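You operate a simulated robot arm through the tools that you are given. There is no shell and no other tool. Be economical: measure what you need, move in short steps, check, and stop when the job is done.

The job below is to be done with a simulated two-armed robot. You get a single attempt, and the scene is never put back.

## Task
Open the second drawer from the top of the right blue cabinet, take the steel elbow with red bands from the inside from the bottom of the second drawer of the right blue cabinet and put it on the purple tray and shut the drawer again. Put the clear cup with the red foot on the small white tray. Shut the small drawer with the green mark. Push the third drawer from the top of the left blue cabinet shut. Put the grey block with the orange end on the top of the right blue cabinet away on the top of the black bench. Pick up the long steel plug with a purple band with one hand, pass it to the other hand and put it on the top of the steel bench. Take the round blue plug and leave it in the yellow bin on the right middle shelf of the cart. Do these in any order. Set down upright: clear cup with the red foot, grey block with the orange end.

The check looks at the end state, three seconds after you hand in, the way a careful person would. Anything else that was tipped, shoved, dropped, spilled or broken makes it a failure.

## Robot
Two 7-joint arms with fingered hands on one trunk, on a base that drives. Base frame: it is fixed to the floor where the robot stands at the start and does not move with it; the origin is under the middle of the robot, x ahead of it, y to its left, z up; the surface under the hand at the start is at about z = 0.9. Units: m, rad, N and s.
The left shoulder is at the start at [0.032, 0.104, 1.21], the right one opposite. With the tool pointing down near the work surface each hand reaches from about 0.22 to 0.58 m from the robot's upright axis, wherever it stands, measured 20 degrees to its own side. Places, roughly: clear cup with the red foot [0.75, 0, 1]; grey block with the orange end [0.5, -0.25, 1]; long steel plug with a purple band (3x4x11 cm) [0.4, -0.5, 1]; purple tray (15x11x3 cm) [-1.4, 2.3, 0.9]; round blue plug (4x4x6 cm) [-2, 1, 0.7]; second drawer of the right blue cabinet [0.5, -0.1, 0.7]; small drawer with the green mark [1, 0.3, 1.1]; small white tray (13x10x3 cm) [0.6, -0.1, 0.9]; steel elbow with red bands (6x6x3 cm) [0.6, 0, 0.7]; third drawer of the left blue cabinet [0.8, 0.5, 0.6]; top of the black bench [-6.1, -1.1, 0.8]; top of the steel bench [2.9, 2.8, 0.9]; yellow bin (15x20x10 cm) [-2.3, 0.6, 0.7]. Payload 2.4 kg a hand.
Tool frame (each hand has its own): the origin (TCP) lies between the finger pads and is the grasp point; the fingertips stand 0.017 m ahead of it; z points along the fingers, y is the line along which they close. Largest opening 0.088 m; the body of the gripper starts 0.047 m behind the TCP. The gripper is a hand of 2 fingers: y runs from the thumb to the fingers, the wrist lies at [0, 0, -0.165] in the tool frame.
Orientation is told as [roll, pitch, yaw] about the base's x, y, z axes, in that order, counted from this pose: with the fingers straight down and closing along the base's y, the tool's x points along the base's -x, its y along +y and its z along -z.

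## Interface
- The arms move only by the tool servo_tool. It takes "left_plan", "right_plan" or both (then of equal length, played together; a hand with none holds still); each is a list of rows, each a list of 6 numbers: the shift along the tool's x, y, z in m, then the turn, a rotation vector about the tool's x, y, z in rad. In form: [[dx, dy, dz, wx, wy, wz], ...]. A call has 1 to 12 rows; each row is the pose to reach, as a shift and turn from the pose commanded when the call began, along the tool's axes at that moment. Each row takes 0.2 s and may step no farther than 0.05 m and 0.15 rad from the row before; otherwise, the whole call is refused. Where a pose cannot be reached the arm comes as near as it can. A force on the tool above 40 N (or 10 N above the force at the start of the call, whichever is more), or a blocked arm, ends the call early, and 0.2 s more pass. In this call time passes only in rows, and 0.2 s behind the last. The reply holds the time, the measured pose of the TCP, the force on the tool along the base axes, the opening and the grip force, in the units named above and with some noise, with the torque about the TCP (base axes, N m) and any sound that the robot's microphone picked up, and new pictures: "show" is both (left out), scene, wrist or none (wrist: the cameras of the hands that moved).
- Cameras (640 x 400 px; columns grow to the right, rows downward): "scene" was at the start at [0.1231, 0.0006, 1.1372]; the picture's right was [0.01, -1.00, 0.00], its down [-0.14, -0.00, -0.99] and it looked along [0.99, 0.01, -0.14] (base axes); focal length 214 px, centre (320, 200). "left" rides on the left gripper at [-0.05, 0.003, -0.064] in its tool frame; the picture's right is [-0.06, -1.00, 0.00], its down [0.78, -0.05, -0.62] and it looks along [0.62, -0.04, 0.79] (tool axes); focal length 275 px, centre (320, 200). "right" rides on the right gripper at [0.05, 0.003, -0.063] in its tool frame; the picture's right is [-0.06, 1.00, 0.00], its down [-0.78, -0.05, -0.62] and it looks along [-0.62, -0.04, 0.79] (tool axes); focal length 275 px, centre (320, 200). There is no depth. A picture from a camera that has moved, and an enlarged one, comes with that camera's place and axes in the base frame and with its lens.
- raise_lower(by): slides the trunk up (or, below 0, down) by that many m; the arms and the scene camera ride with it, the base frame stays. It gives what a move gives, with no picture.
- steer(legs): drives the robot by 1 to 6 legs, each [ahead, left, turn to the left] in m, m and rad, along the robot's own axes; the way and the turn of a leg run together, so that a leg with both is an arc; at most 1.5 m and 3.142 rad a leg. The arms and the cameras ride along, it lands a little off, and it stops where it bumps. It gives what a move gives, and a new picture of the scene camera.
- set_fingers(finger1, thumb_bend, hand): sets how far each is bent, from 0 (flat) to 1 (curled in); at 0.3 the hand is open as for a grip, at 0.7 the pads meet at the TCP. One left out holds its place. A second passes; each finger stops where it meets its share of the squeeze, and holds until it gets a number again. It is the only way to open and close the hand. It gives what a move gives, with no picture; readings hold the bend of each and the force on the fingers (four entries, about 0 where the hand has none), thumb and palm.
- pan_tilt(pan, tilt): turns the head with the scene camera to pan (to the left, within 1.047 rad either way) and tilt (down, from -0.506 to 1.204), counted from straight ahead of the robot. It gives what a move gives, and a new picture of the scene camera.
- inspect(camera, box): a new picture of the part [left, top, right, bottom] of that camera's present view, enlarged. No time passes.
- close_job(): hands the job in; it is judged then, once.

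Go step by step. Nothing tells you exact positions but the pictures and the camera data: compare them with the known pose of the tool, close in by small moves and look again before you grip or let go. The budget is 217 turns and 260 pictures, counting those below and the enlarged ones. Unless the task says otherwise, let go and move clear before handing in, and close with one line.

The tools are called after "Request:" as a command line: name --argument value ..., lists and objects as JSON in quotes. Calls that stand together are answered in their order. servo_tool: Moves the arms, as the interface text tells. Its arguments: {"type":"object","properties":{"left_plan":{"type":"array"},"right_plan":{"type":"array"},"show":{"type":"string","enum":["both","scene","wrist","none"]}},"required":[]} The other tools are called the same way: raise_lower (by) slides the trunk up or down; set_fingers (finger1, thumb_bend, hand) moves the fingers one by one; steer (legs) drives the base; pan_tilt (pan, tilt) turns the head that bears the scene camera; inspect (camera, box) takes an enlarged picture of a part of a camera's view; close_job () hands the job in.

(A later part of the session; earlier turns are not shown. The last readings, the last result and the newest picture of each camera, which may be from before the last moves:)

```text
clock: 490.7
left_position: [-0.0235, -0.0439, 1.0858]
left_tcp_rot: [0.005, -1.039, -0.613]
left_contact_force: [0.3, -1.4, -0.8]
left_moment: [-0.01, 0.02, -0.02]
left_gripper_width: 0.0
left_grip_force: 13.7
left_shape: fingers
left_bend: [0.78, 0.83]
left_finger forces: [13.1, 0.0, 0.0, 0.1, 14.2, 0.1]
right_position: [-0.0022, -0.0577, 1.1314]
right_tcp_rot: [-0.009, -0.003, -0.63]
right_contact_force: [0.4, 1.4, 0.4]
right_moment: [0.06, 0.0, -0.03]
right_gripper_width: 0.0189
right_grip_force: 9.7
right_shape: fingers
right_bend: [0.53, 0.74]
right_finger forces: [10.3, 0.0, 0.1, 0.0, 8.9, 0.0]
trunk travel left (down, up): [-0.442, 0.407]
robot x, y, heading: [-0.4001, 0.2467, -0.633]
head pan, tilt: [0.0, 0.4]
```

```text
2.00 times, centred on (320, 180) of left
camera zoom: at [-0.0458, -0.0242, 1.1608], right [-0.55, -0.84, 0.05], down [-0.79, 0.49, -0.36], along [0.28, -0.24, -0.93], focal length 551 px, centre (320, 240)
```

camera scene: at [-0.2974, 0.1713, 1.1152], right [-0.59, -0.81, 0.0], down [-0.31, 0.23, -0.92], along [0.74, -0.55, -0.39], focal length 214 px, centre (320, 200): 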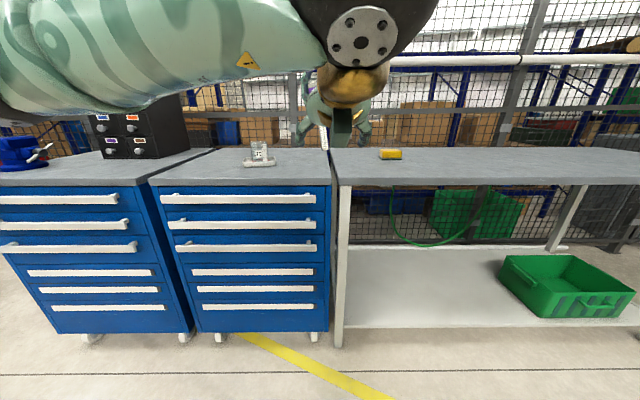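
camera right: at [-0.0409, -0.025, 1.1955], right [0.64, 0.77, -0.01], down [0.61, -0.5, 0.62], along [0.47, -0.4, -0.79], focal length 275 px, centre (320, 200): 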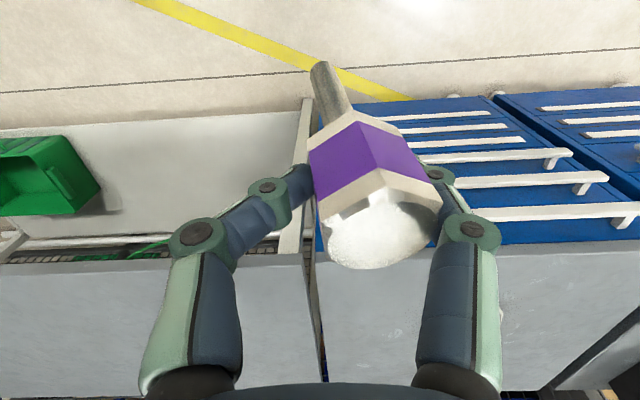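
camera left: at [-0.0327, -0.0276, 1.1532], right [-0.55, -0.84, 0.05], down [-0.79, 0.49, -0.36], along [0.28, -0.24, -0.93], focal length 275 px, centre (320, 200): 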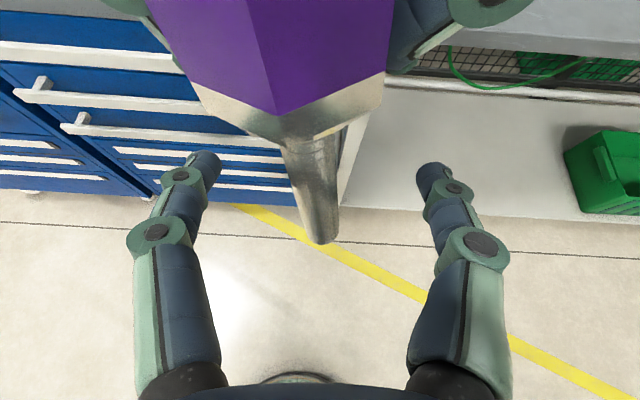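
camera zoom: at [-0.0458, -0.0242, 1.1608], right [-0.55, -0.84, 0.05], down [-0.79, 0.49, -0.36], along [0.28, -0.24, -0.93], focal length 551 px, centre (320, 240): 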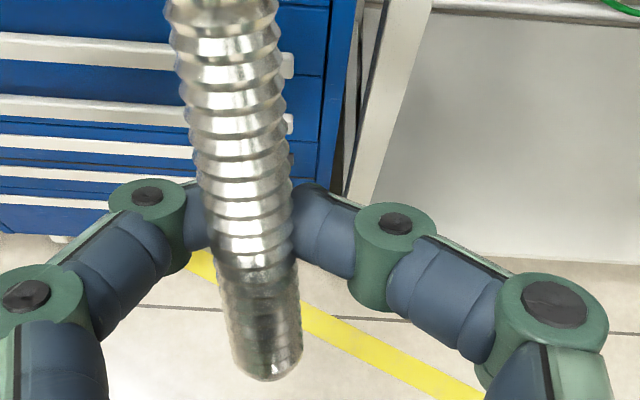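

Both hands now hold the plug (left at 14 N). To be safe I'll do the release over the cabinet top, low down.

Request:
steer --legs '[[0, 0.09, 0], [0.42, 0, 0]]'

Request:
raise_lower --by -0.1

Request:
set_fingers --hand "right" --finger1 0.5 --thumb_bend 0.5

Request:
inspect --camera "right" --box '[0, 0, 640, 400]'

```text
clock: 494.0
left_position: [0.3756, -0.2202, 1.0852]
left_tcp_rot: [0.004, -1.039, -0.606]
left_contact_force: [-0.6, -1.3, -1.2]
left_moment: [0.0, 0.04, -0.01]
left_gripper_width: 0.0
left_grip_force: 13.7
left_shape: fingers
left_bend: [0.78, 0.83]
left_finger forces: [13.1, 0.1, 0.0, 0.0, 14.2, 0.1]
right_position: [0.3967, -0.2346, 1.1325]
right_tcp_rot: [-0.008, 0.002, -0.622]
right_contact_force: [-0.2, 1.6, -1.0]
right_moment: [0.06, -0.01, 0.01]
right_gripper_width: 0.0188
right_grip_force: 9.7
right_shape: fingers
right_bend: [0.53, 0.74]
right_finger forces: [10.2, 0.1, 0.0, 0.1, 8.8, 0.1]
trunk travel left (down, up): [-0.442, 0.407]
robot x, y, heading: [0.0029, 0.064, -0.63]
head pan, tilt: [0.0, 0.4]
camera scene: at [0.1002, -0.0074, 1.1151], right [-0.59, -0.81, 0.0], down [-0.32, 0.23, -0.92], along [0.75, -0.54, -0.39], focal length 214 px, centre (320, 200)
```

scene: 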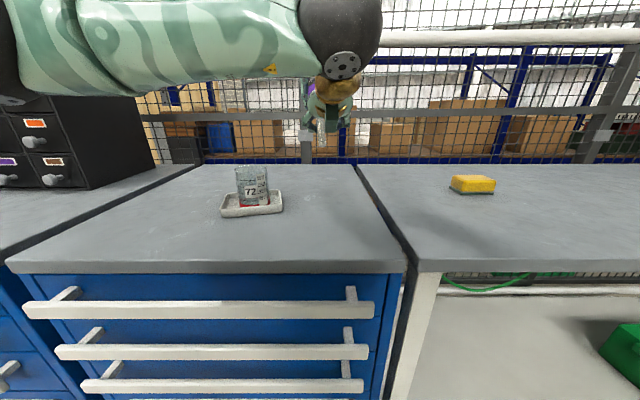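

```text
clock: 495.3
left_position: [0.3745, -0.2212, 0.9856]
left_tcp_rot: [0.003, -1.043, -0.606]
left_contact_force: [0.6, -2.0, -1.8]
left_moment: [-0.02, 0.06, -0.02]
left_gripper_width: 0.0
left_grip_force: 13.0
left_shape: fingers
left_bend: [0.78, 0.83]
left_finger forces: [13.0, 0.0, 0.0, 0.1, 14.1, 0.1]
right_position: [0.3979, -0.2356, 1.0324]
right_tcp_rot: [-0.009, -0.003, -0.623]
right_contact_force: [0.9, 2.1, 0.4]
right_moment: [0.07, 0.0, -0.03]
right_gripper_width: 0.0187
right_grip_force: 9.5
right_shape: fingers
right_bend: [0.53, 0.74]
right_finger forces: [10.3, 0.0, 0.0, 0.0, 8.9, 0.0]
trunk travel left (down, up): [-0.342, 0.507]
robot x, y, heading: [-0.0001, 0.0655, -0.629]
head pan, tilt: [0.0, 0.4]
```

```text
clock: 496.3
left_position: [0.3748, -0.2189, 0.9854]
left_tcp_rot: [0.005, -1.041, -0.604]
left_contact_force: [1.1, 1.1, -0.3]
left_moment: [-0.04, 0.0, -0.01]
left_gripper_width: 0.0002
left_grip_force: 0.0
left_shape: fingers
left_bend: [0.81, 0.84]
left_finger forces: [0.1, 0.0, 0.0, 0.0, 0.0, 0.0]
right_position: [0.3961, -0.2338, 1.0321]
right_tcp_rot: [-0.007, -0.003, -0.623]
right_contact_force: [-0.8, -0.6, -1.3]
right_moment: [-0.03, 0.01, -0.02]
right_gripper_width: 0.0392
right_grip_force: 0.0
right_shape: fingers
right_bend: [0.5, 0.5]
right_finger forces: [0.1, 0.0, 0.1, 0.0, 0.0, 0.0]
trunk travel left (down, up): [-0.342, 0.507]
robot x, y, heading: [-0.0005, 0.0621, -0.63]
head pan, tilt: [0.0, 0.4]
```

```text
1.00 times, centred on (320, 200) of right (not enlarged: the box is as wide or as high as the picture)
camera zoom: at [0.3578, -0.2016, 1.0955], right [0.63, 0.77, -0.01], down [0.61, -0.49, 0.62], along [0.48, -0.4, -0.78], focal length 275 px, centre (320, 200)
```

zoom: 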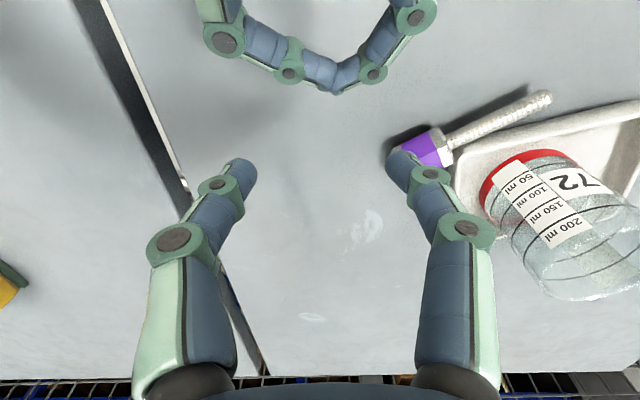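

The grip slipped, but the plug only dropped a few centimetres onto the cabinet top and lies beside the white tray. I'll raise the hands, tuck the left away and turn the right hand to pick the plug up again by its head.

Request:
raise_lower --by 0.12

Request:
servo_tool --left_plan '[[0.015, 0.03, -0.026, 0, 0, 0], [0.03, 0.06, -0.05, 0, 0, 0], [0.045, 0.09, -0.078, 0, 0, 0], [0.061, 0.12, -0.103, 0, 0, 0], [0.061, 0.12, -0.103, 0, 0, 0], [0.061, 0.12, -0.103, 0, 0, 0], [0.061, 0.12, -0.103, 0, 0, 0], [0.061, 0.12, -0.103, 0, 0, 0]]' --right_plan '[[0, 0, 0, 0, 0, 0.14], [0, 0, 0, 0, 0, 0.28], [-0.01, 0, 0, 0, 0, 0.42], [-0.03, 0.02, 0, 0, 0, 0.56], [-0.05, 0.04, 0, 0, 0, 0.7], [-0.06, 0.055, 0, 0, 0, 0.84], [-0.07, 0.07, 0, 0, 0, 0.98], [-0.08, 0.08, 0, 0, 0, 1.12]]' --show "none"

Request:
set_fingers --hand "right" --finger1 0.36 --thumb_bend 0.36

Request:
inspect --camera "right" --box '[0, 0, 640, 400]'

```text
clock: 497.8
left_position: [0.3759, -0.2213, 1.1049]
left_tcp_rot: [0.005, -1.041, -0.607]
left_contact_force: [-0.7, -0.1, -0.4]
left_moment: [-0.02, -0.01, 0.03]
left_gripper_width: 0.0
left_grip_force: 0.0
left_shape: fingers
left_bend: [0.81, 0.84]
left_finger forces: [0.0, 0.0, 0.0, 0.0, 0.1, 0.1]
right_position: [0.3967, -0.2343, 1.1523]
right_tcp_rot: [-0.008, -0.001, -0.623]
right_contact_force: [0.1, 0.1, -0.4]
right_moment: [0.0, -0.01, 0.0]
right_gripper_width: 0.0393
right_grip_force: 0.0
right_shape: fingers
right_bend: [0.5, 0.5]
right_finger forces: [0.0, 0.0, 0.0, 0.0, 0.0, 0.0]
trunk travel left (down, up): [-0.462, 0.387]
robot x, y, heading: [0.0037, 0.0698, -0.629]
head pan, tilt: [0.0, 0.4]
```

```text
clock: 499.6
left_position: [0.3578, -0.0697, 1.1029]
left_tcp_rot: [0.003, -1.04, -0.606]
left_contact_force: [0.5, 0.0, 0.6]
left_moment: [-0.01, -0.02, -0.02]
left_gripper_width: 0.0
left_grip_force: 0.0
left_shape: fingers
left_bend: [0.81, 0.84]
left_finger forces: [0.1, 0.1, 0.0, 0.0, 0.0, 0.0]
left hand out of reach, approached as far as the arm can: row 4, 5, 6, 7, 8
right_position: [0.4251, -0.2195, 1.1392]
right_tcp_rot: [-0.005, -0.008, -1.676]
right_contact_force: [0.0, -0.8, 1.1]
right_moment: [0.03, 0.02, 0.0]
right_gripper_width: 0.0393
right_grip_force: 0.0
right_shape: fingers
right_bend: [0.5, 0.5]
right_finger forces: [0.0, 0.0, 0.0, 0.0, 0.1, 0.0]
right hand out of reach, approached as far as the arm can: row 4, 5, 6, 7, 8
trunk travel left (down, up): [-0.462, 0.387]
robot x, y, heading: [0.0025, 0.0656, -0.624]
head pan, tilt: [0.0, 0.4]
```

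```text
clock: 500.6
left_position: [0.3578, -0.0707, 1.1036]
left_tcp_rot: [0.005, -1.039, -0.605]
left_contact_force: [0.3, -0.3, 0.1]
left_moment: [0.0, -0.03, 0.01]
left_gripper_width: 0.0
left_grip_force: 0.0
left_shape: fingers
left_bend: [0.81, 0.84]
left_finger forces: [0.1, 0.0, 0.1, 0.1, 0.0, 0.1]
right_position: [0.4244, -0.2191, 1.1373]
right_tcp_rot: [-0.004, -0.009, -1.673]
right_contact_force: [0.4, -0.4, 0.2]
right_moment: [0.03, -0.01, 0.03]
right_gripper_width: 0.0702
right_grip_force: 0.1
right_shape: fingers
right_bend: [0.36, 0.36]
right_finger forces: [0.0, 0.0, 0.0, 0.1, 0.0, 0.0]
trunk travel left (down, up): [-0.462, 0.387]
robot x, y, heading: [-0.0001, 0.0678, -0.626]
head pan, tilt: [0.0, 0.4]
```

```text
1.00 times, centred on (320, 200) of right (not enlarged: the box is as wide or as high as the picture)
camera zoom: at [0.4331, -0.1698, 1.2003], right [0.99, -0.16, -0.01], down [-0.13, -0.77, 0.63], along [-0.11, -0.62, -0.78], focal length 275 px, centre (320, 200)
```

zoom: 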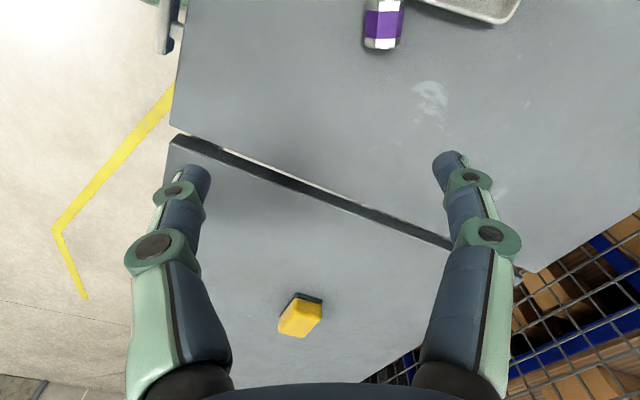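

Head located. Shifting the robot left so the right arm can reach, then moving over the head with a slight lean.

Request:
steer --legs '[[0, 0.17, 0], [0.03, 0, 0]]'

Request:
servo_tool --right_plan '[[-0.03, -0.014, 0, 0, 0.08, 0], [-0.06, -0.027, 0, 0, 0.16, 0], [-0.09, -0.041, 0, 0, 0.24, 0], [-0.115, -0.0545, 0.01, 0, 0.3, 0], [-0.115, -0.0545, 0.05, 0, 0.3, 0]]' --show "wrist"

```text
clock: 502.5
left_position: [0.4848, 0.0518, 1.1042]
left_tcp_rot: [0.006, -1.041, -0.611]
left_contact_force: [0.4, 0.2, -0.1]
left_moment: [0.0, -0.04, 0.02]
left_gripper_width: 0.0001
left_grip_force: 0.0
left_shape: fingers
left_bend: [0.81, 0.84]
left_finger forces: [0.0, 0.0, 0.0, 0.0, 0.1, 0.0]
right_position: [0.5512, -0.0968, 1.1369]
right_tcp_rot: [-0.008, -0.007, -1.677]
right_contact_force: [-0.5, -0.5, -0.5]
right_moment: [-0.01, 0.02, -0.01]
right_gripper_width: 0.0704
right_grip_force: 0.1
right_shape: fingers
right_bend: [0.36, 0.36]
right_finger forces: [0.0, 0.0, 0.1, 0.0, 0.1, 0.1]
trunk travel left (down, up): [-0.462, 0.387]
robot x, y, heading: [0.1266, 0.1893, -0.628]
head pan, tilt: [0.0, 0.4]
camera scene: at [0.2263, 0.1168, 1.1352], right [-0.59, -0.81, 0.0], down [-0.32, 0.23, -0.92], along [0.74, -0.54, -0.39], focal length 214 px, centre (320, 200)
```

scene: 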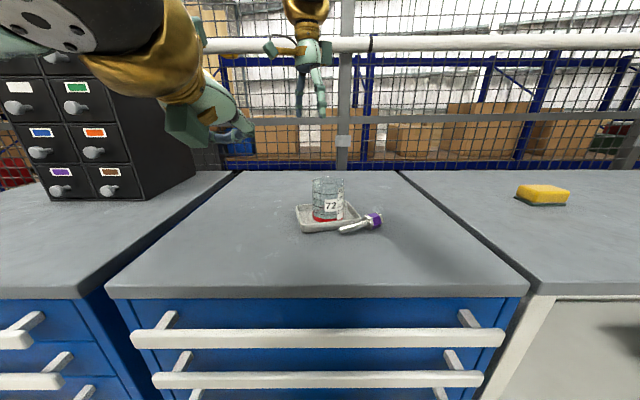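

```text
clock: 503.7
left_position: [0.4831, 0.0525, 1.1036]
left_tcp_rot: [0.006, -1.042, -0.611]
left_contact_force: [-0.2, -0.4, 0.3]
left_moment: [-0.01, 0.0, 0.01]
left_gripper_width: 0.0001
left_grip_force: 0.1
left_shape: fingers
left_bend: [0.81, 0.84]
left_finger forces: [0.1, 0.0, 0.0, 0.0, 0.0, 0.1]
right_position: [0.4858, -0.2122, 1.0882]
right_tcp_rot: [-0.007, 0.293, -1.681]
right_contact_force: [0.8, 0.1, 0.1]
right_moment: [0.02, 0.0, -0.03]
right_gripper_width: 0.0705
right_grip_force: 0.1
right_shape: fingers
right_bend: [0.36, 0.36]
right_finger forces: [0.1, 0.0, 0.0, 0.0, 0.0, 0.0]
right hand out of reach, approached as far as the arm can: row 1, 2, 3, 4, 5
trunk travel left (down, up): [-0.462, 0.387]
robot x, y, heading: [0.1223, 0.1885, -0.63]
head pan, tilt: [0.0, 0.4]
camera right: at [0.4914, -0.1825, 1.1632], right [0.99, -0.16, -0.03], down [-0.14, -0.92, 0.37], along [-0.08, -0.36, -0.93], focal length 275 px, centre (320, 200)
```

right: 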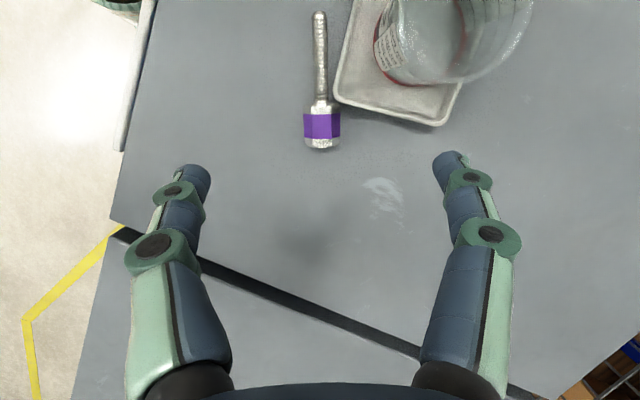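

Directly above the head, jaws across it. Descending to grip height.

Request:
servo_tool --right_plan '[[-0.012, -0.004, 0.042, 0, 0, 0], [-0.024, -0.004, 0.084, 0, 0, 0], [-0.034, -0.004, 0.12, 0, 0, 0], [-0.041, -0.004, 0.145, 0, 0, 0], [-0.0456, -0.004, 0.1595, 0, 0, 0]]' --show "wrist"

```text
clock: 504.9
left_position: [0.4803, 0.0523, 1.1049]
left_tcp_rot: [0.004, -1.045, -0.611]
left_contact_force: [0.1, -0.6, 0.6]
left_moment: [0.01, -0.01, 0.04]
left_gripper_width: 0.0
left_grip_force: 0.0
left_shape: fingers
left_bend: [0.81, 0.84]
left_finger forces: [0.1, 0.0, 0.0, 0.1, 0.0, 0.1]
right_position: [0.4709, -0.2014, 0.9347]
right_tcp_rot: [0.006, 0.292, -1.68]
right_contact_force: [-10.4, -3.7, 27.0]
right_moment: [-0.11, -1.29, -0.22]
right_gripper_width: 0.0767
right_grip_force: 14.5
right_shape: fingers
right_bend: [0.37, 0.36]
right_finger forces: [28.5, 0.0, 0.0, 0.1, 0.0, 0.0]
right hand out of reach, approached as far as the arm can: row 3, 4, 5
trunk travel left (down, up): [-0.462, 0.387]
robot x, y, heading: [0.1243, 0.1886, -0.636]
head pan, tilt: [0.0, 0.4]
stopped in row 5 (right hand): the force on the tool passed its limit at 47 N (the readings are from after the stop); the commanded pose is now the measured one
camera right: at [0.4759, -0.172, 1.0103], right [0.99, -0.17, -0.01], down [-0.15, -0.92, 0.37], along [-0.07, -0.36, -0.93], focal length 275 px, centre (320, 200)
```

right: 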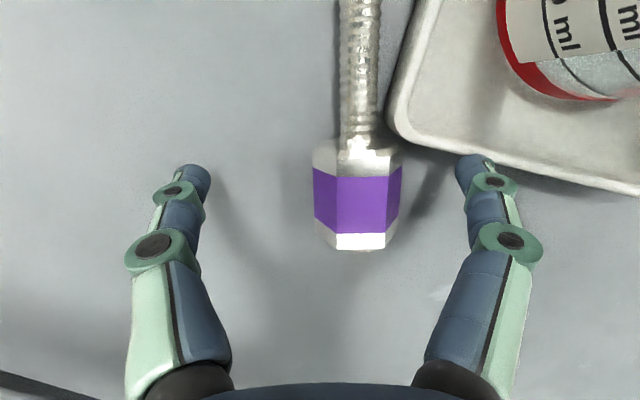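

The far finger landed on the tray's corner. Lifting, narrowing the jaws, and shifting slightly forward and right to clear the tray.

Request:
servo_tool --right_plan '[[0.0087, 0, -0.0287, 0, 0, 0], [0.013, 0, -0.043, 0, 0, 0]]' --show "none"

Request:
set_fingers --hand "right" --finger1 0.46 --thumb_bend 0.46

Request:
steer --legs '[[0.018, -0.012, 0]]'

Request:
inspect --camera "right" --box '[0, 0, 640, 400]'

```text
clock: 505.5
left_position: [0.484, 0.0524, 1.1031]
left_tcp_rot: [0.004, -1.041, -0.612]
left_contact_force: [0.4, 0.2, -0.4]
left_moment: [0.0, 0.0, 0.0]
left_gripper_width: 0.0
left_grip_force: 0.0
left_shape: fingers
left_bend: [0.81, 0.84]
left_finger forces: [0.1, 0.0, 0.0, 0.0, 0.0, 0.1]
right_position: [0.4725, -0.2005, 0.9766]
right_tcp_rot: [0.001, 0.294, -1.679]
right_contact_force: [-0.7, -0.3, 0.2]
right_moment: [0.0, 0.01, 0.04]
right_gripper_width: 0.0708
right_grip_force: 0.1
right_shape: fingers
right_bend: [0.36, 0.36]
right_finger forces: [0.1, 0.0, 0.1, 0.1, 0.0, 0.0]
trunk travel left (down, up): [-0.462, 0.387]
robot x, y, heading: [0.1285, 0.185, -0.629]
head pan, tilt: [0.0, 0.4]
```

```text
clock: 506.5
left_position: [0.4831, 0.0524, 1.1035]
left_tcp_rot: [0.005, -1.04, -0.61]
left_contact_force: [0.8, -1.0, 0.2]
left_moment: [-0.03, -0.02, 0.0]
left_gripper_width: 0.0001
left_grip_force: 0.0
left_shape: fingers
left_bend: [0.81, 0.84]
left_finger forces: [0.1, 0.0, 0.1, 0.1, 0.0, 0.0]
right_position: [0.4721, -0.2008, 0.9771]
right_tcp_rot: [0.003, 0.292, -1.679]
right_contact_force: [-0.1, 0.7, -0.2]
right_moment: [0.04, -0.05, 0.03]
right_gripper_width: 0.0487
right_grip_force: 0.0
right_shape: fingers
right_bend: [0.46, 0.46]
right_finger forces: [0.1, 0.1, 0.0, 0.0, 0.0, 0.0]
trunk travel left (down, up): [-0.462, 0.387]
robot x, y, heading: [0.1244, 0.1866, -0.628]
head pan, tilt: [0.0, 0.4]
```

```text
clock: 507.3
left_position: [0.4923, 0.0308, 1.1039]
left_tcp_rot: [0.004, -1.041, -0.611]
left_contact_force: [0.0, 0.0, -0.6]
left_moment: [0.01, 0.01, 0.01]
left_gripper_width: 0.0
left_grip_force: 0.1
left_shape: fingers
left_bend: [0.81, 0.84]
left_finger forces: [0.0, 0.0, 0.0, 0.0, 0.0, 0.1]
right_position: [0.479, -0.2228, 0.978]
right_tcp_rot: [-0.001, 0.293, -1.68]
right_contact_force: [-0.1, 0.0, 0.5]
right_moment: [-0.02, 0.01, 0.0]
right_gripper_width: 0.0485
right_grip_force: 0.1
right_shape: fingers
right_bend: [0.46, 0.46]
right_finger forces: [0.0, 0.0, 0.0, 0.0, 0.0, 0.1]
trunk travel left (down, up): [-0.462, 0.387]
robot x, y, heading: [0.1347, 0.1698, -0.635]
head pan, tilt: [0.0, 0.4]
camera scene: at [0.2331, 0.0958, 1.1352], right [-0.59, -0.81, 0.0], down [-0.31, 0.23, -0.92], along [0.74, -0.54, -0.39], focal length 214 px, centre (320, 200)
```

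scene: 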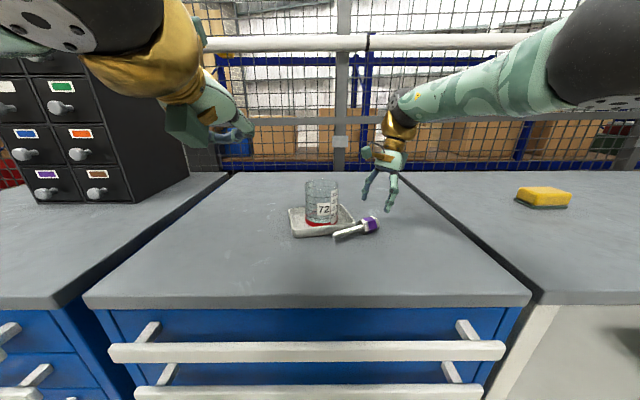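

```text
1.00 times, centred on (320, 200) of right (not enlarged: the box is as wide or as high as the picture)
camera zoom: at [0.4851, -0.1932, 1.0514], right [0.99, -0.17, -0.02], down [-0.15, -0.92, 0.37], along [-0.08, -0.36, -0.93], focal length 275 px, centre (320, 200)
```

zoom: 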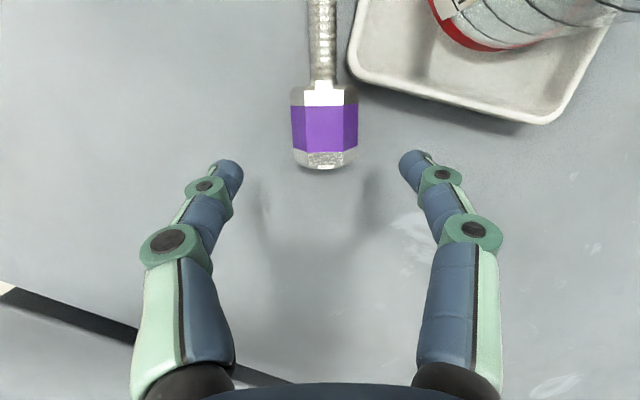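

Clear of the tray now. Moving 1 cm toward the head's middle and descending.

Request:
servo_tool --right_plan '[[0.003, 0, 0.018, 0, 0, 0], [-0.001, 0, 0.036, 0, 0, 0], [-0.0045, 0, 0.049, 0, 0, 0], [-0.0066, 0, 0.0565, 0, 0, 0]]' --show "none"

Request:
set_fingers --hand "right" --finger1 0.85 --thumb_bend 0.85

Request:
inspect --camera "right" --box '[0, 0, 640, 400]'

```text
clock: 508.3
left_position: [0.4896, 0.0308, 1.1039]
left_tcp_rot: [0.006, -1.039, -0.61]
left_contact_force: [0.8, -0.6, -0.3]
left_moment: [0.01, 0.02, 0.02]
left_gripper_width: 0.0
left_grip_force: 0.1
left_shape: fingers
left_bend: [0.81, 0.84]
left_finger forces: [0.0, 0.0, 0.1, 0.0, 0.0, 0.0]
right_position: [0.4785, -0.2111, 0.9217]
right_tcp_rot: [0.002, 0.291, -1.681]
right_contact_force: [0.6, -0.2, 2.1]
right_moment: [0.01, 0.0, -0.02]
right_gripper_width: 0.0487
right_grip_force: 0.9
right_shape: fingers
right_bend: [0.46, 0.46]
right_finger forces: [0.7, 0.0, 0.1, 0.1, 1.4, 0.0]
trunk travel left (down, up): [-0.462, 0.387]
robot x, y, heading: [0.1347, 0.168, -0.629]
head pan, tilt: [0.0, 0.4]
```

```text
clock: 509.3
left_position: [0.4914, 0.032, 1.1041]
left_tcp_rot: [0.007, -1.041, -0.611]
left_contact_force: [-0.3, 0.4, -0.2]
left_moment: [0.05, 0.0, 0.01]
left_gripper_width: 0.0
left_grip_force: 0.1
left_shape: fingers
left_bend: [0.81, 0.84]
left_finger forces: [0.0, 0.0, 0.1, 0.0, 0.0, 0.1]
right_position: [0.4803, -0.2125, 0.9203]
right_tcp_rot: [0.002, 0.291, -1.681]
right_contact_force: [-0.4, 0.2, -1.7]
right_moment: [-0.01, 0.03, -0.02]
right_gripper_width: 0.0113
right_grip_force: 12.2
right_shape: fingers
right_bend: [0.74, 0.7]
right_finger forces: [12.2, 0.0, 0.1, 0.1, 12.4, 0.0]
trunk travel left (down, up): [-0.462, 0.387]
robot x, y, heading: [0.1318, 0.1687, -0.63]
head pan, tilt: [0.0, 0.4]
```

```text
1.00 times, centred on (320, 200) of right (not enlarged: the box is as wide or as high as the picture)
camera zoom: at [0.486, -0.1827, 0.9955], right [0.99, -0.17, -0.02], down [-0.15, -0.92, 0.37], along [-0.08, -0.36, -0.93], focal length 275 px, centre (320, 200)
```

zoom: 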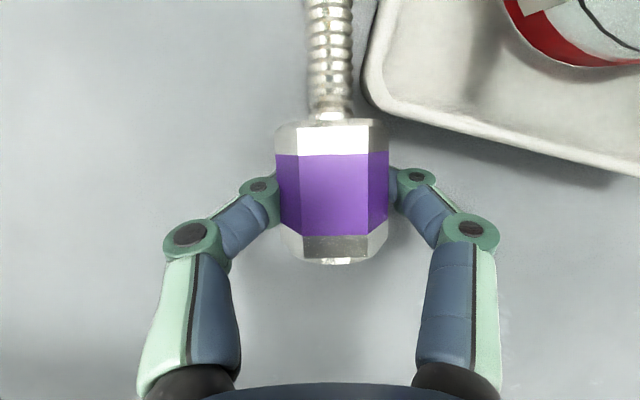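

Head gripped firmly at 12 N, rod pointing left. Lifting, then shifting right over the empty part of the cabinet top.

Request:
servo_tool --right_plan '[[0.0087, 0, -0.0287, 0, 0, 0], [0.02, 0, -0.067, 0, 0, 0], [0.0318, 0, -0.105, 0, 0, 0], [0.0434, 0, -0.1436, 0, 0, 0]]' --show "none"

Request:
steer --legs '[[0, -0.1, 0]]'

Request:
set_fingers --hand "left" --finger1 0.42 --thumb_bend 0.42

Request:
servo_tool --left_plan '[[0, 0, 0, 0.129, 0, 0.076], [0, 0, 0, 0.258, 0, 0.152], [0, 0, 0, 0.387, 0, 0.228], [0, 0, 0, 0.516, 0, 0.304], [0, 0, 0, 0.645, 0, 0.38], [0, 0, 0, 0.774, 0, 0.455], [0, 0, 0, 0.905, 0, 0.531]]' --show "both"

```text
clock: 510.3
left_position: [0.49, 0.032, 1.1056]
left_tcp_rot: [0.005, -1.04, -0.61]
left_contact_force: [0.5, 1.1, -0.6]
left_moment: [-0.03, 0.0, -0.01]
left_gripper_width: 0.0003
left_grip_force: 0.0
left_shape: fingers
left_bend: [0.81, 0.84]
left_finger forces: [0.0, 0.0, 0.0, 0.0, 0.1, 0.0]
right_position: [0.4819, -0.21, 1.0704]
right_tcp_rot: [0.001, 0.293, -1.681]
right_contact_force: [0.0, -0.6, -2.3]
right_moment: [0.01, 0.01, 0.01]
right_gripper_width: 0.0111
right_grip_force: 12.2
right_shape: fingers
right_bend: [0.74, 0.71]
right_finger forces: [12.1, 0.0, 0.0, 0.0, 12.4, 0.0]
trunk travel left (down, up): [-0.462, 0.387]
robot x, y, heading: [0.131, 0.1644, -0.632]
head pan, tilt: [0.0, 0.4]
```

```text
clock: 511.5
left_position: [0.4325, -0.0491, 1.1042]
left_tcp_rot: [0.006, -1.04, -0.615]
left_contact_force: [0.0, -0.4, -0.9]
left_moment: [0.03, 0.01, 0.02]
left_gripper_width: 0.0
left_grip_force: 0.1
left_shape: fingers
left_bend: [0.81, 0.84]
left_finger forces: [0.1, 0.0, 0.0, 0.0, 0.1, 0.0]
right_position: [0.4243, -0.2902, 1.0694]
right_tcp_rot: [0.001, 0.292, -1.679]
right_contact_force: [0.2, -0.1, -2.2]
right_moment: [-0.05, -0.02, 0.04]
right_gripper_width: 0.0111
right_grip_force: 12.4
right_shape: fingers
right_bend: [0.74, 0.71]
right_finger forces: [12.2, 0.1, 0.1, 0.1, 12.4, 0.0]
trunk travel left (down, up): [-0.462, 0.387]
robot x, y, heading: [0.0734, 0.087, -0.629]
head pan, tilt: [0.0, 0.4]
camera scene: at [0.1739, 0.0157, 1.1353], right [-0.59, -0.81, 0.0], down [-0.31, 0.23, -0.92], along [0.74, -0.54, -0.39], focal length 214 px, centre (320, 200)
```

scene: 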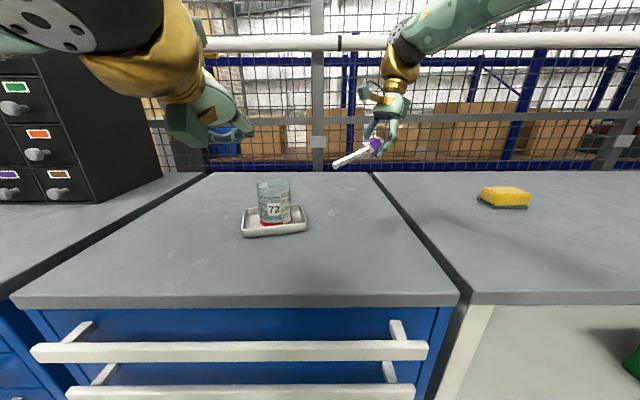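

```text
clock: 512.5
left_position: [0.4323, -0.0502, 1.1047]
left_tcp_rot: [0.007, -1.04, -0.61]
left_contact_force: [0.2, 0.4, -0.3]
left_moment: [-0.01, -0.02, -0.02]
left_gripper_width: 0.0567
left_grip_force: 0.0
left_shape: fingers
left_bend: [0.42, 0.42]
left_finger forces: [0.1, 0.0, 0.0, 0.0, 0.0, 0.0]
right_position: [0.4247, -0.2891, 1.0707]
right_tcp_rot: [0.002, 0.292, -1.681]
right_contact_force: [0.2, 0.0, -1.0]
right_moment: [-0.04, 0.01, -0.05]
right_gripper_width: 0.0111
right_grip_force: 12.2
right_shape: fingers
right_bend: [0.74, 0.71]
right_finger forces: [12.2, 0.1, 0.0, 0.0, 12.4, 0.0]
trunk travel left (down, up): [-0.462, 0.387]
robot x, y, heading: [0.0788, 0.0878, -0.631]
head pan, tilt: [0.0, 0.4]
```

```text
refused: row 7 steps farther than a row can; nothing moved
```

The cup is fine on its tray and the plug is held horizontally. Resending the left-hand turn with slightly smaller steps.

Request:
servo_tool --left_plan '[[0, 0, 0, 0.127, 0, 0.075], [0, 0, 0, 0.254, 0, 0.149], [0, 0, 0, 0.381, 0, 0.224], [0, 0, 0, 0.508, 0, 0.299], [0, 0, 0, 0.635, 0, 0.373], [0, 0, 0, 0.762, 0, 0.448], [0, 0, 0, 0.885, 0, 0.52]]' --show "both"

```text
clock: 514.1
left_position: [0.4315, -0.0494, 1.1042]
left_tcp_rot: [0.007, -1.04, -1.637]
left_contact_force: [0.9, 0.1, -0.1]
left_moment: [0.02, 0.02, -0.01]
left_gripper_width: 0.0573
left_grip_force: 0.2
left_shape: fingers
left_bend: [0.42, 0.42]
left_finger forces: [0.0, 0.0, 0.1, 0.0, 0.0, 0.1]
left hand out of reach, approached as far as the arm can: row 1, 2
right_position: [0.4259, -0.2897, 1.0697]
right_tcp_rot: [0.0, 0.29, -1.682]
right_contact_force: [0.4, 0.6, -1.1]
right_moment: [0.0, 0.01, 0.01]
right_gripper_width: 0.011
right_grip_force: 12.3
right_shape: fingers
right_bend: [0.74, 0.71]
right_finger forces: [12.1, 0.1, 0.1, 0.1, 12.3, 0.0]
trunk travel left (down, up): [-0.462, 0.387]
robot x, y, heading: [0.073, 0.0864, -0.632]
head pan, tilt: [0.0, 0.4]
camera scene: at [0.1745, 0.0164, 1.1353], right [-0.59, -0.81, 0.0], down [-0.31, 0.23, -0.92], along [0.74, -0.54, -0.39], focal length 214 px, centre (320, 200)
camera left: at [0.4379, -0.0195, 1.179], right [-1.0, 0.03, 0.05], down [0.01, 0.93, -0.36], along [-0.06, -0.36, -0.93], focal length 275 px, centre (320, 200)
```

scene: 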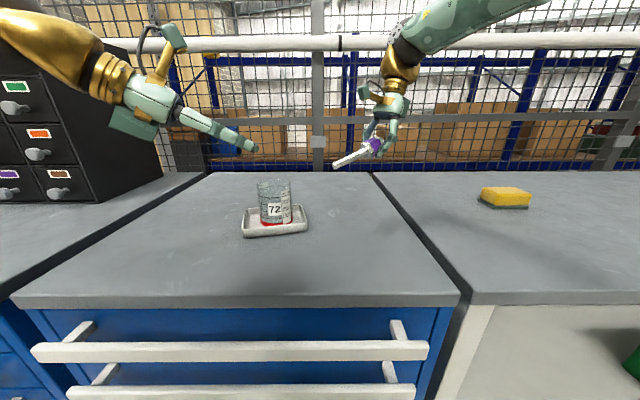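
left: 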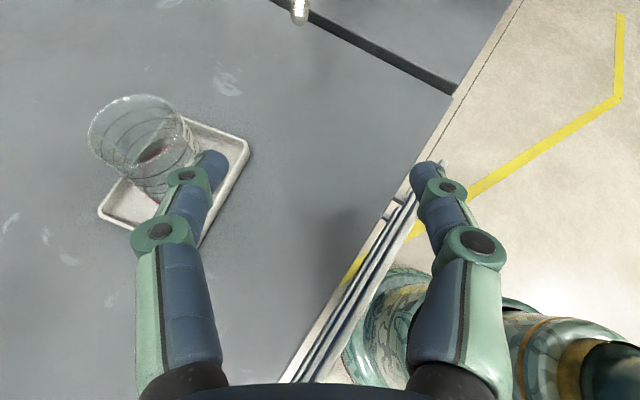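

The left hand now points along the rod toward its end. Advancing partway and levelling it more.

Request:
servo_tool --left_plan '[[-0.005, 0.0015, 0.03, 0, -0.09, 0], [-0.009, 0.003, 0.06, 0, -0.18, 0], [-0.014, 0.004, 0.088, 0, -0.27, 0], [-0.018, 0.005, 0.113, 0, -0.35, 0]]' --show "both"

```text
clock: 515.1
left_position: [0.4307, -0.1548, 1.0608]
left_tcp_rot: [0.014, -1.391, -1.646]
left_contact_force: [0.2, -0.2, -0.6]
left_moment: [-0.02, -0.03, 0.0]
left_gripper_width: 0.0571
left_grip_force: 0.0
left_shape: fingers
left_bend: [0.42, 0.42]
left_finger forces: [0.1, 0.0, 0.1, 0.1, 0.0, 0.1]
right_position: [0.4242, -0.2893, 1.0691]
right_tcp_rot: [0.002, 0.29, -1.68]
right_contact_force: [1.1, -0.9, -1.5]
right_moment: [-0.01, -0.01, 0.04]
right_gripper_width: 0.0108
right_grip_force: 12.3
right_shape: fingers
right_bend: [0.74, 0.71]
right_finger forces: [12.0, 0.0, 0.0, 0.0, 12.4, 0.1]
trunk travel left (down, up): [-0.462, 0.387]
robot x, y, heading: [0.0762, 0.0898, -0.631]
head pan, tilt: [0.0, 0.4]
camera scene: at [0.1744, 0.0162, 1.1353], right [-0.59, -0.81, 0.0], down [-0.31, 0.23, -0.92], along [0.74, -0.54, -0.39], focal length 214 px, centre (320, 200)
camera left: at [0.437, -0.1015, 1.1218], right [-1.0, 0.05, 0.06], down [0.0, 0.75, -0.66], along [-0.08, -0.66, -0.75], focal length 275 px, centre (320, 200)
```

scene: 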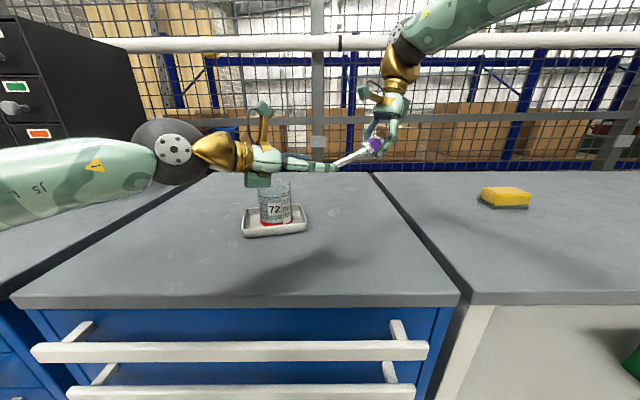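
left: 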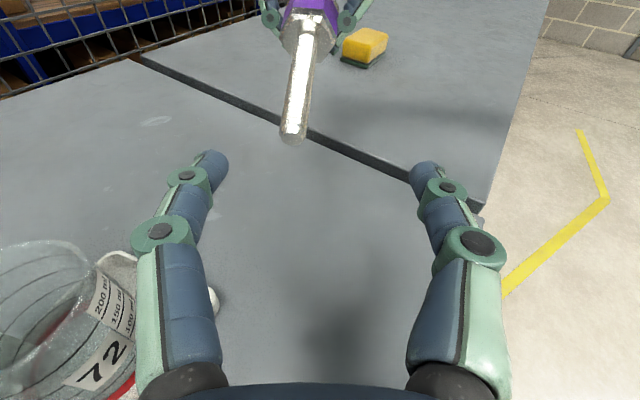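

The rod points straight at the left hand. Advancing 7 cm so the rod lies between the pads.

Request:
servo_tool --left_plan '[[-0.003, 0.0089, 0.02, 0, 0, 0], [-0.006, 0.0089, 0.042, 0, 0, 0], [-0.0103, 0.0089, 0.068, 0, 0, 0]]' --show "wrist"

```text
clock: 515.9
left_position: [0.4339, -0.2246, 1.0589]
left_tcp_rot: [0.013, -1.387, -1.644]
left_contact_force: [0.1, 0.1, 0.6]
left_moment: [-0.02, -0.02, -0.04]
left_gripper_width: 0.0572
left_grip_force: 0.0
left_shape: fingers
left_bend: [0.42, 0.42]
left_finger forces: [0.0, 0.1, 0.1, 0.0, 0.0, 0.0]
right_position: [0.425, -0.2908, 1.0696]
right_tcp_rot: [0.002, 0.292, -1.682]
right_contact_force: [0.7, -0.1, -1.0]
right_moment: [0.02, 0.03, 0.04]
right_gripper_width: 0.0112
right_grip_force: 12.4
right_shape: fingers
right_bend: [0.74, 0.71]
right_finger forces: [12.0, 0.1, 0.0, 0.0, 12.1, 0.0]
trunk travel left (down, up): [-0.462, 0.387]
robot x, y, heading: [0.0738, 0.0918, -0.634]
head pan, tilt: [0.0, 0.4]
camera left: at [0.4406, -0.1717, 1.1191], right [-1.0, 0.05, 0.06], down [0.0, 0.75, -0.66], along [-0.08, -0.66, -0.75], focal length 275 px, centre (320, 200)
```

left: 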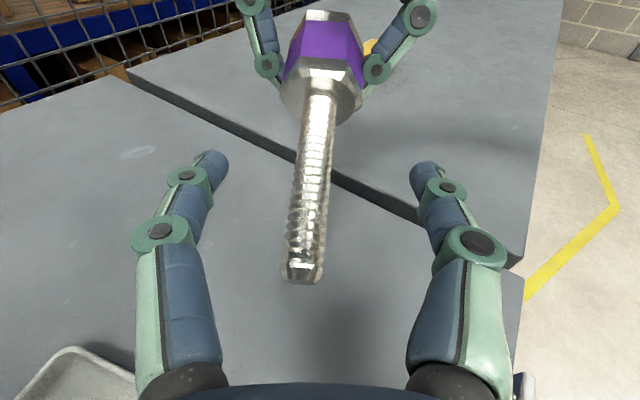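

The rod is neatly inside the jaws along their length. Closing the left hand.

Request:
set_fingers --hand "left" --finger1 0.68 --thumb_bend 0.68

Request:
set_fingers --hand "left" --finger1 0.85 --thumb_bend 0.85

Request:
inspect --camera "left" --box '[0, 0, 640, 400]'

```text
clock: 516.9
left_position: [0.4339, -0.2244, 1.059]
left_tcp_rot: [0.012, -1.387, -1.644]
left_contact_force: [0.4, -0.2, 0.4]
left_moment: [0.0, 0.03, 0.01]
left_gripper_width: 0.0055
left_grip_force: 0.9
left_shape: fingers
left_bend: [0.64, 0.67]
left_finger forces: [1.3, 0.0, 0.0, 0.1, 0.8, 0.1]
right_position: [0.4249, -0.2891, 1.0694]
right_tcp_rot: [0.001, 0.291, -1.681]
right_contact_force: [0.2, 0.1, -0.9]
right_moment: [-0.05, 0.02, 0.02]
right_gripper_width: 0.0108
right_grip_force: 12.2
right_shape: fingers
right_bend: [0.74, 0.71]
right_finger forces: [11.6, 0.0, 0.1, 0.0, 12.6, 0.0]
trunk travel left (down, up): [-0.462, 0.387]
robot x, y, heading: [0.0709, 0.0857, -0.634]
head pan, tilt: [0.0, 0.4]
```

```text
clock: 517.9
left_position: [0.4336, -0.2248, 1.0578]
left_tcp_rot: [0.011, -1.388, -1.645]
left_contact_force: [-3.0, -8.7, 0.8]
left_moment: [-0.05, 0.04, -0.06]
left_gripper_width: 0.0019
left_grip_force: 11.0
left_shape: fingers
left_bend: [0.74, 0.73]
left_finger forces: [10.0, 0.1, 0.1, 0.0, 11.0, 0.1]
right_position: [0.4248, -0.2897, 1.0701]
right_tcp_rot: [0.0, 0.294, -1.68]
right_contact_force: [1.2, 8.7, -2.3]
right_moment: [0.05, -0.02, 0.01]
right_gripper_width: 0.0113
right_grip_force: 11.3
right_shape: fingers
right_bend: [0.74, 0.71]
right_finger forces: [11.6, 0.0, 0.0, 0.0, 10.8, 0.0]
trunk travel left (down, up): [-0.462, 0.387]
robot x, y, heading: [0.0762, 0.088, -0.634]
head pan, tilt: [0.0, 0.4]
```

```text
1.00 times, centred on (320, 200) of left (not enlarged: the box is as wide or as high as the picture)
camera zoom: at [0.4406, -0.1713, 1.1192], right [-1.0, 0.05, 0.06], down [0.0, 0.75, -0.66], along [-0.08, -0.66, -0.75], focal length 275 px, centre (320, 200)
```

zoom: 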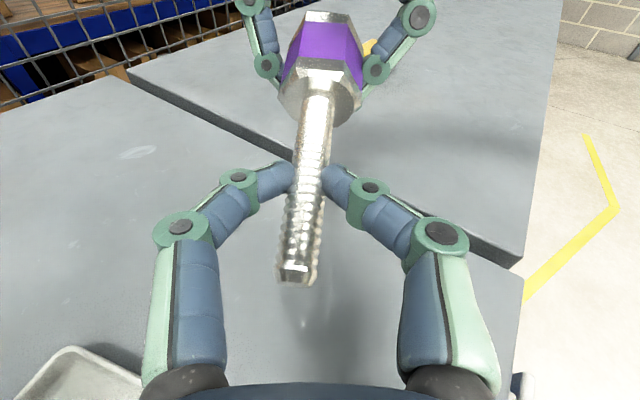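

A true grip now: the force couples between both hands. Releasing the right hand.

Request:
set_fingers --hand "right" --finger1 0.4 --thumb_bend 0.4

Request:
inspect --camera "left" --box '[0, 0, 640, 400]'

```text
clock: 518.9
left_position: [0.4337, -0.2231, 1.059]
left_tcp_rot: [0.012, -1.387, -1.643]
left_contact_force: [0.2, 0.0, 0.3]
left_moment: [0.07, 0.01, 0.0]
left_gripper_width: 0.0017
left_grip_force: 11.6
left_shape: fingers
left_bend: [0.75, 0.75]
left_finger forces: [11.6, 0.0, 0.1, 0.1, 11.7, 0.0]
right_position: [0.4244, -0.29, 1.0695]
right_tcp_rot: [0.002, 0.291, -1.68]
right_contact_force: [0.4, -0.1, -1.0]
right_moment: [0.02, -0.03, -0.01]
right_gripper_width: 0.0613
right_grip_force: 0.1
right_shape: fingers
right_bend: [0.4, 0.4]
right_finger forces: [0.0, 0.0, 0.0, 0.1, 0.0, 0.0]
trunk travel left (down, up): [-0.462, 0.387]
robot x, y, heading: [0.0732, 0.0872, -0.636]
head pan, tilt: [0.0, 0.4]
```

```text
1.00 times, centred on (320, 200) of left (not enlarged: the box is as wide or as high as the picture)
camera zoom: at [0.4408, -0.1713, 1.1191], right [-1.0, 0.05, 0.06], down [0.0, 0.75, -0.66], along [-0.08, -0.66, -0.75], focal length 275 px, centre (320, 200)
```

zoom: 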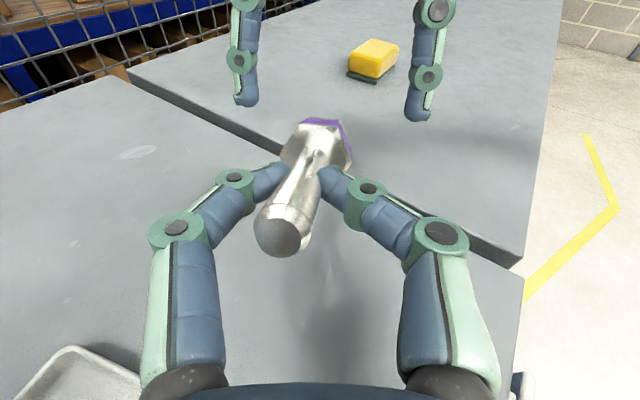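

The plug is now held by the left hand alone. Raising the right hand clear, backing off and driving left to the steel bench.

Request:
servo_tool --right_plan '[[0.0116, 0, -0.038, 0, 0, 0], [0.0232, 0, -0.0766, 0, 0, 0], [0.035, 0, -0.115, 0, 0, 0]]' --show "none"

Request:
steer --legs '[[-0.5, 0, 0], [0, 1.25, 0], [0, 1.25, 0], [0, 1.2, 0]]'

```text
clock: 519.7
left_position: [0.4337, -0.2244, 1.0591]
left_tcp_rot: [0.009, -1.388, -1.645]
left_contact_force: [-0.2, 0.2, 0.5]
left_moment: [0.06, -0.01, -0.03]
left_gripper_width: 0.0017
left_grip_force: 11.6
left_shape: fingers
left_bend: [0.75, 0.75]
left_finger forces: [11.7, 0.0, 0.0, 0.1, 11.6, 0.0]
right_position: [0.4246, -0.2899, 1.1878]
right_tcp_rot: [-0.001, 0.291, -1.68]
right_contact_force: [0.9, 0.7, 0.6]
right_moment: [-0.01, 0.05, -0.01]
right_gripper_width: 0.0613
right_grip_force: 0.1
right_shape: fingers
right_bend: [0.4, 0.4]
right_finger forces: [0.0, 0.0, 0.0, 0.0, 0.0, 0.1]
trunk travel left (down, up): [-0.462, 0.387]
robot x, y, heading: [0.0725, 0.0879, -0.631]
head pan, tilt: [0.0, 0.4]
```

```text
clock: 540.2
left_position: [2.2907, 2.9941, 1.0592]
left_tcp_rot: [0.01, -1.389, -1.682]
left_contact_force: [0.8, 0.0, -0.3]
left_moment: [0.07, -0.02, -0.03]
left_gripper_width: 0.0019
left_grip_force: 11.4
left_shape: fingers
left_bend: [0.75, 0.75]
left_finger forces: [11.6, 0.0, 0.0, 0.0, 11.8, 0.0]
right_position: [2.2801, 2.9278, 1.1863]
right_tcp_rot: [0.002, 0.291, -1.717]
right_contact_force: [-0.2, -0.1, -0.2]
right_moment: [0.02, 0.0, 0.02]
right_gripper_width: 0.0617
right_grip_force: 0.0
right_shape: fingers
right_bend: [0.4, 0.4]
right_finger forces: [0.1, 0.1, 0.0, 0.1, 0.0, 0.1]
trunk travel left (down, up): [-0.462, 0.387]
robot x, y, heading: [1.9428, 3.3176, -0.67]
head pan, tilt: [0.0, 0.4]
camera scene: at [2.0396, 3.2431, 1.1353], right [-0.62, -0.78, 0.0], down [-0.31, 0.24, -0.92], along [0.72, -0.57, -0.39], focal length 214 px, centre (320, 200)
```

scene: 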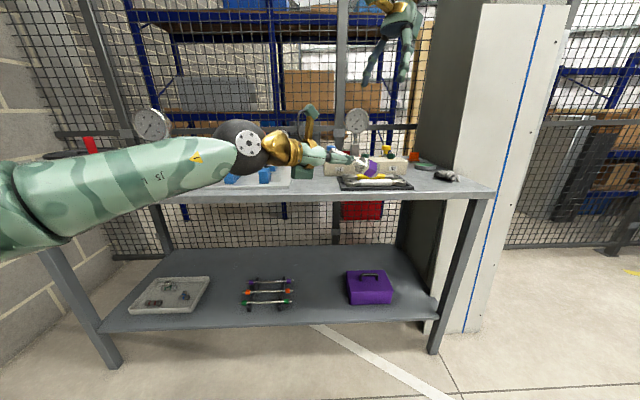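

The steel bench is ahead with several items on it. Zooming to find a free spot.

Request:
inspect --camera "scene" --box '[130, 90, 510, 230]'

```text
1.68 times, centred on (320, 160) of scene
camera zoom: at [2.0396, 3.2431, 1.1353], right [-0.62, -0.78, 0.0], down [-0.31, 0.24, -0.92], along [0.72, -0.57, -0.39], focal length 361 px, centre (320, 267)
```

zoom: 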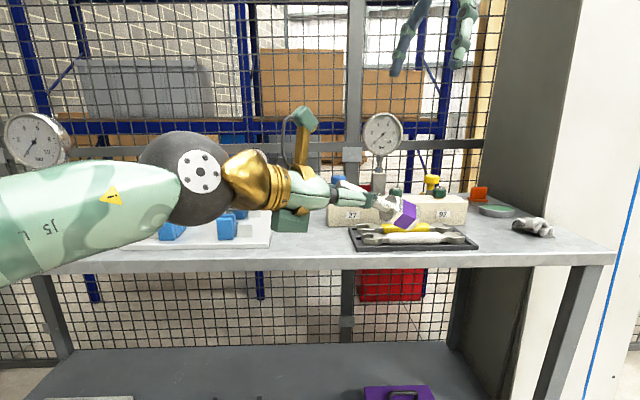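

There's a free gap between the white plate and the black tool tray, just ahead. I'll turn the left hand to point forward again and look at how the plug hangs.

Request:
servo_tool --left_plan '[[0, 0, 0, -0.144, 0, -0.026], [0, 0, 0, -0.288, 0, -0.052], [0, 0, 0, -0.432, 0, -0.078], [0, 0, 0, -0.576, 0, -0.104], [0, 0, 0, -0.72, 0, -0.13], [0, 0, 0, -0.864, 0, -0.156], [0, 0, 0, -1.0, 0, -0.18]]' --show "both"

```text
clock: 541.3
left_position: [2.3673, 3.0525, 1.0242]
left_tcp_rot: [0.811, -1.282, -1.813]
left_contact_force: [0.2, 1.4, 0.1]
left_moment: [0.06, -0.01, 0.01]
left_gripper_width: 0.0016
left_grip_force: 11.8
left_shape: fingers
left_bend: [0.76, 0.75]
left_finger forces: [11.9, 0.0, 0.1, 0.0, 12.0, 0.1]
left hand out of reach, approached as far as the arm can: row 4, 5
right_position: [2.2778, 2.927, 1.1877]
right_tcp_rot: [0.001, 0.294, -1.715]
right_contact_force: [-0.3, -0.3, -0.3]
right_moment: [0.0, -0.03, -0.01]
right_gripper_width: 0.0616
right_grip_force: 0.0
right_shape: fingers
right_bend: [0.4, 0.4]
right_finger forces: [0.1, 0.0, 0.1, 0.0, 0.0, 0.1]
trunk travel left (down, up): [-0.462, 0.387]
robot x, y, heading: [1.9441, 3.3183, -0.667]
head pan, tilt: [0.0, 0.4]
stopped in row 5 (left hand): the arm was blocked; the commanded pose is now the measured one
camera scene: at [2.0387, 3.2425, 1.1354], right [-0.62, -0.79, 0.0], down [-0.3, 0.24, -0.92], along [0.72, -0.57, -0.39], focal length 214 px, centre (320, 200)
camera left: at [2.3326, 3.0916, 1.0851], right [-0.84, -0.53, -0.15], down [-0.32, 0.7, -0.64], along [0.44, -0.49, -0.75], focal length 275 px, centre (320, 200)
```

scene: 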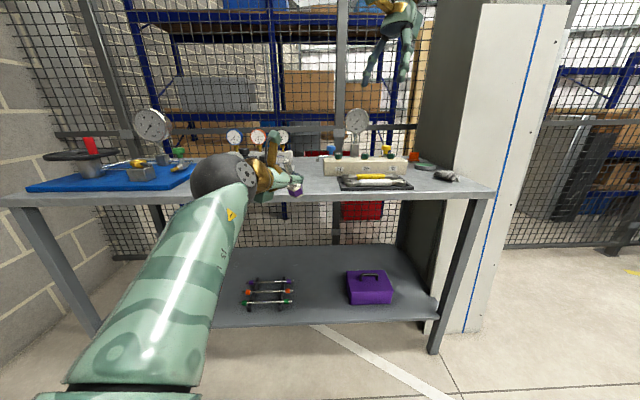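
left: 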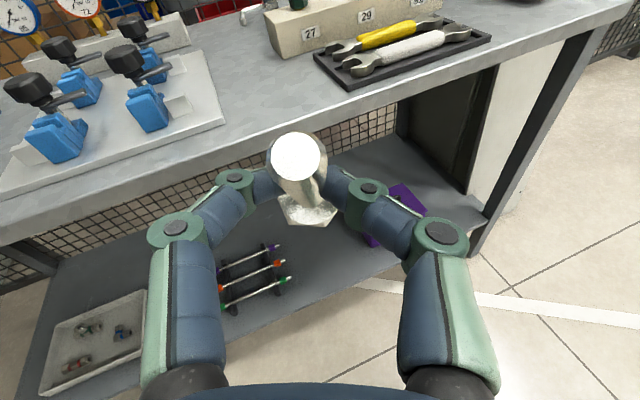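

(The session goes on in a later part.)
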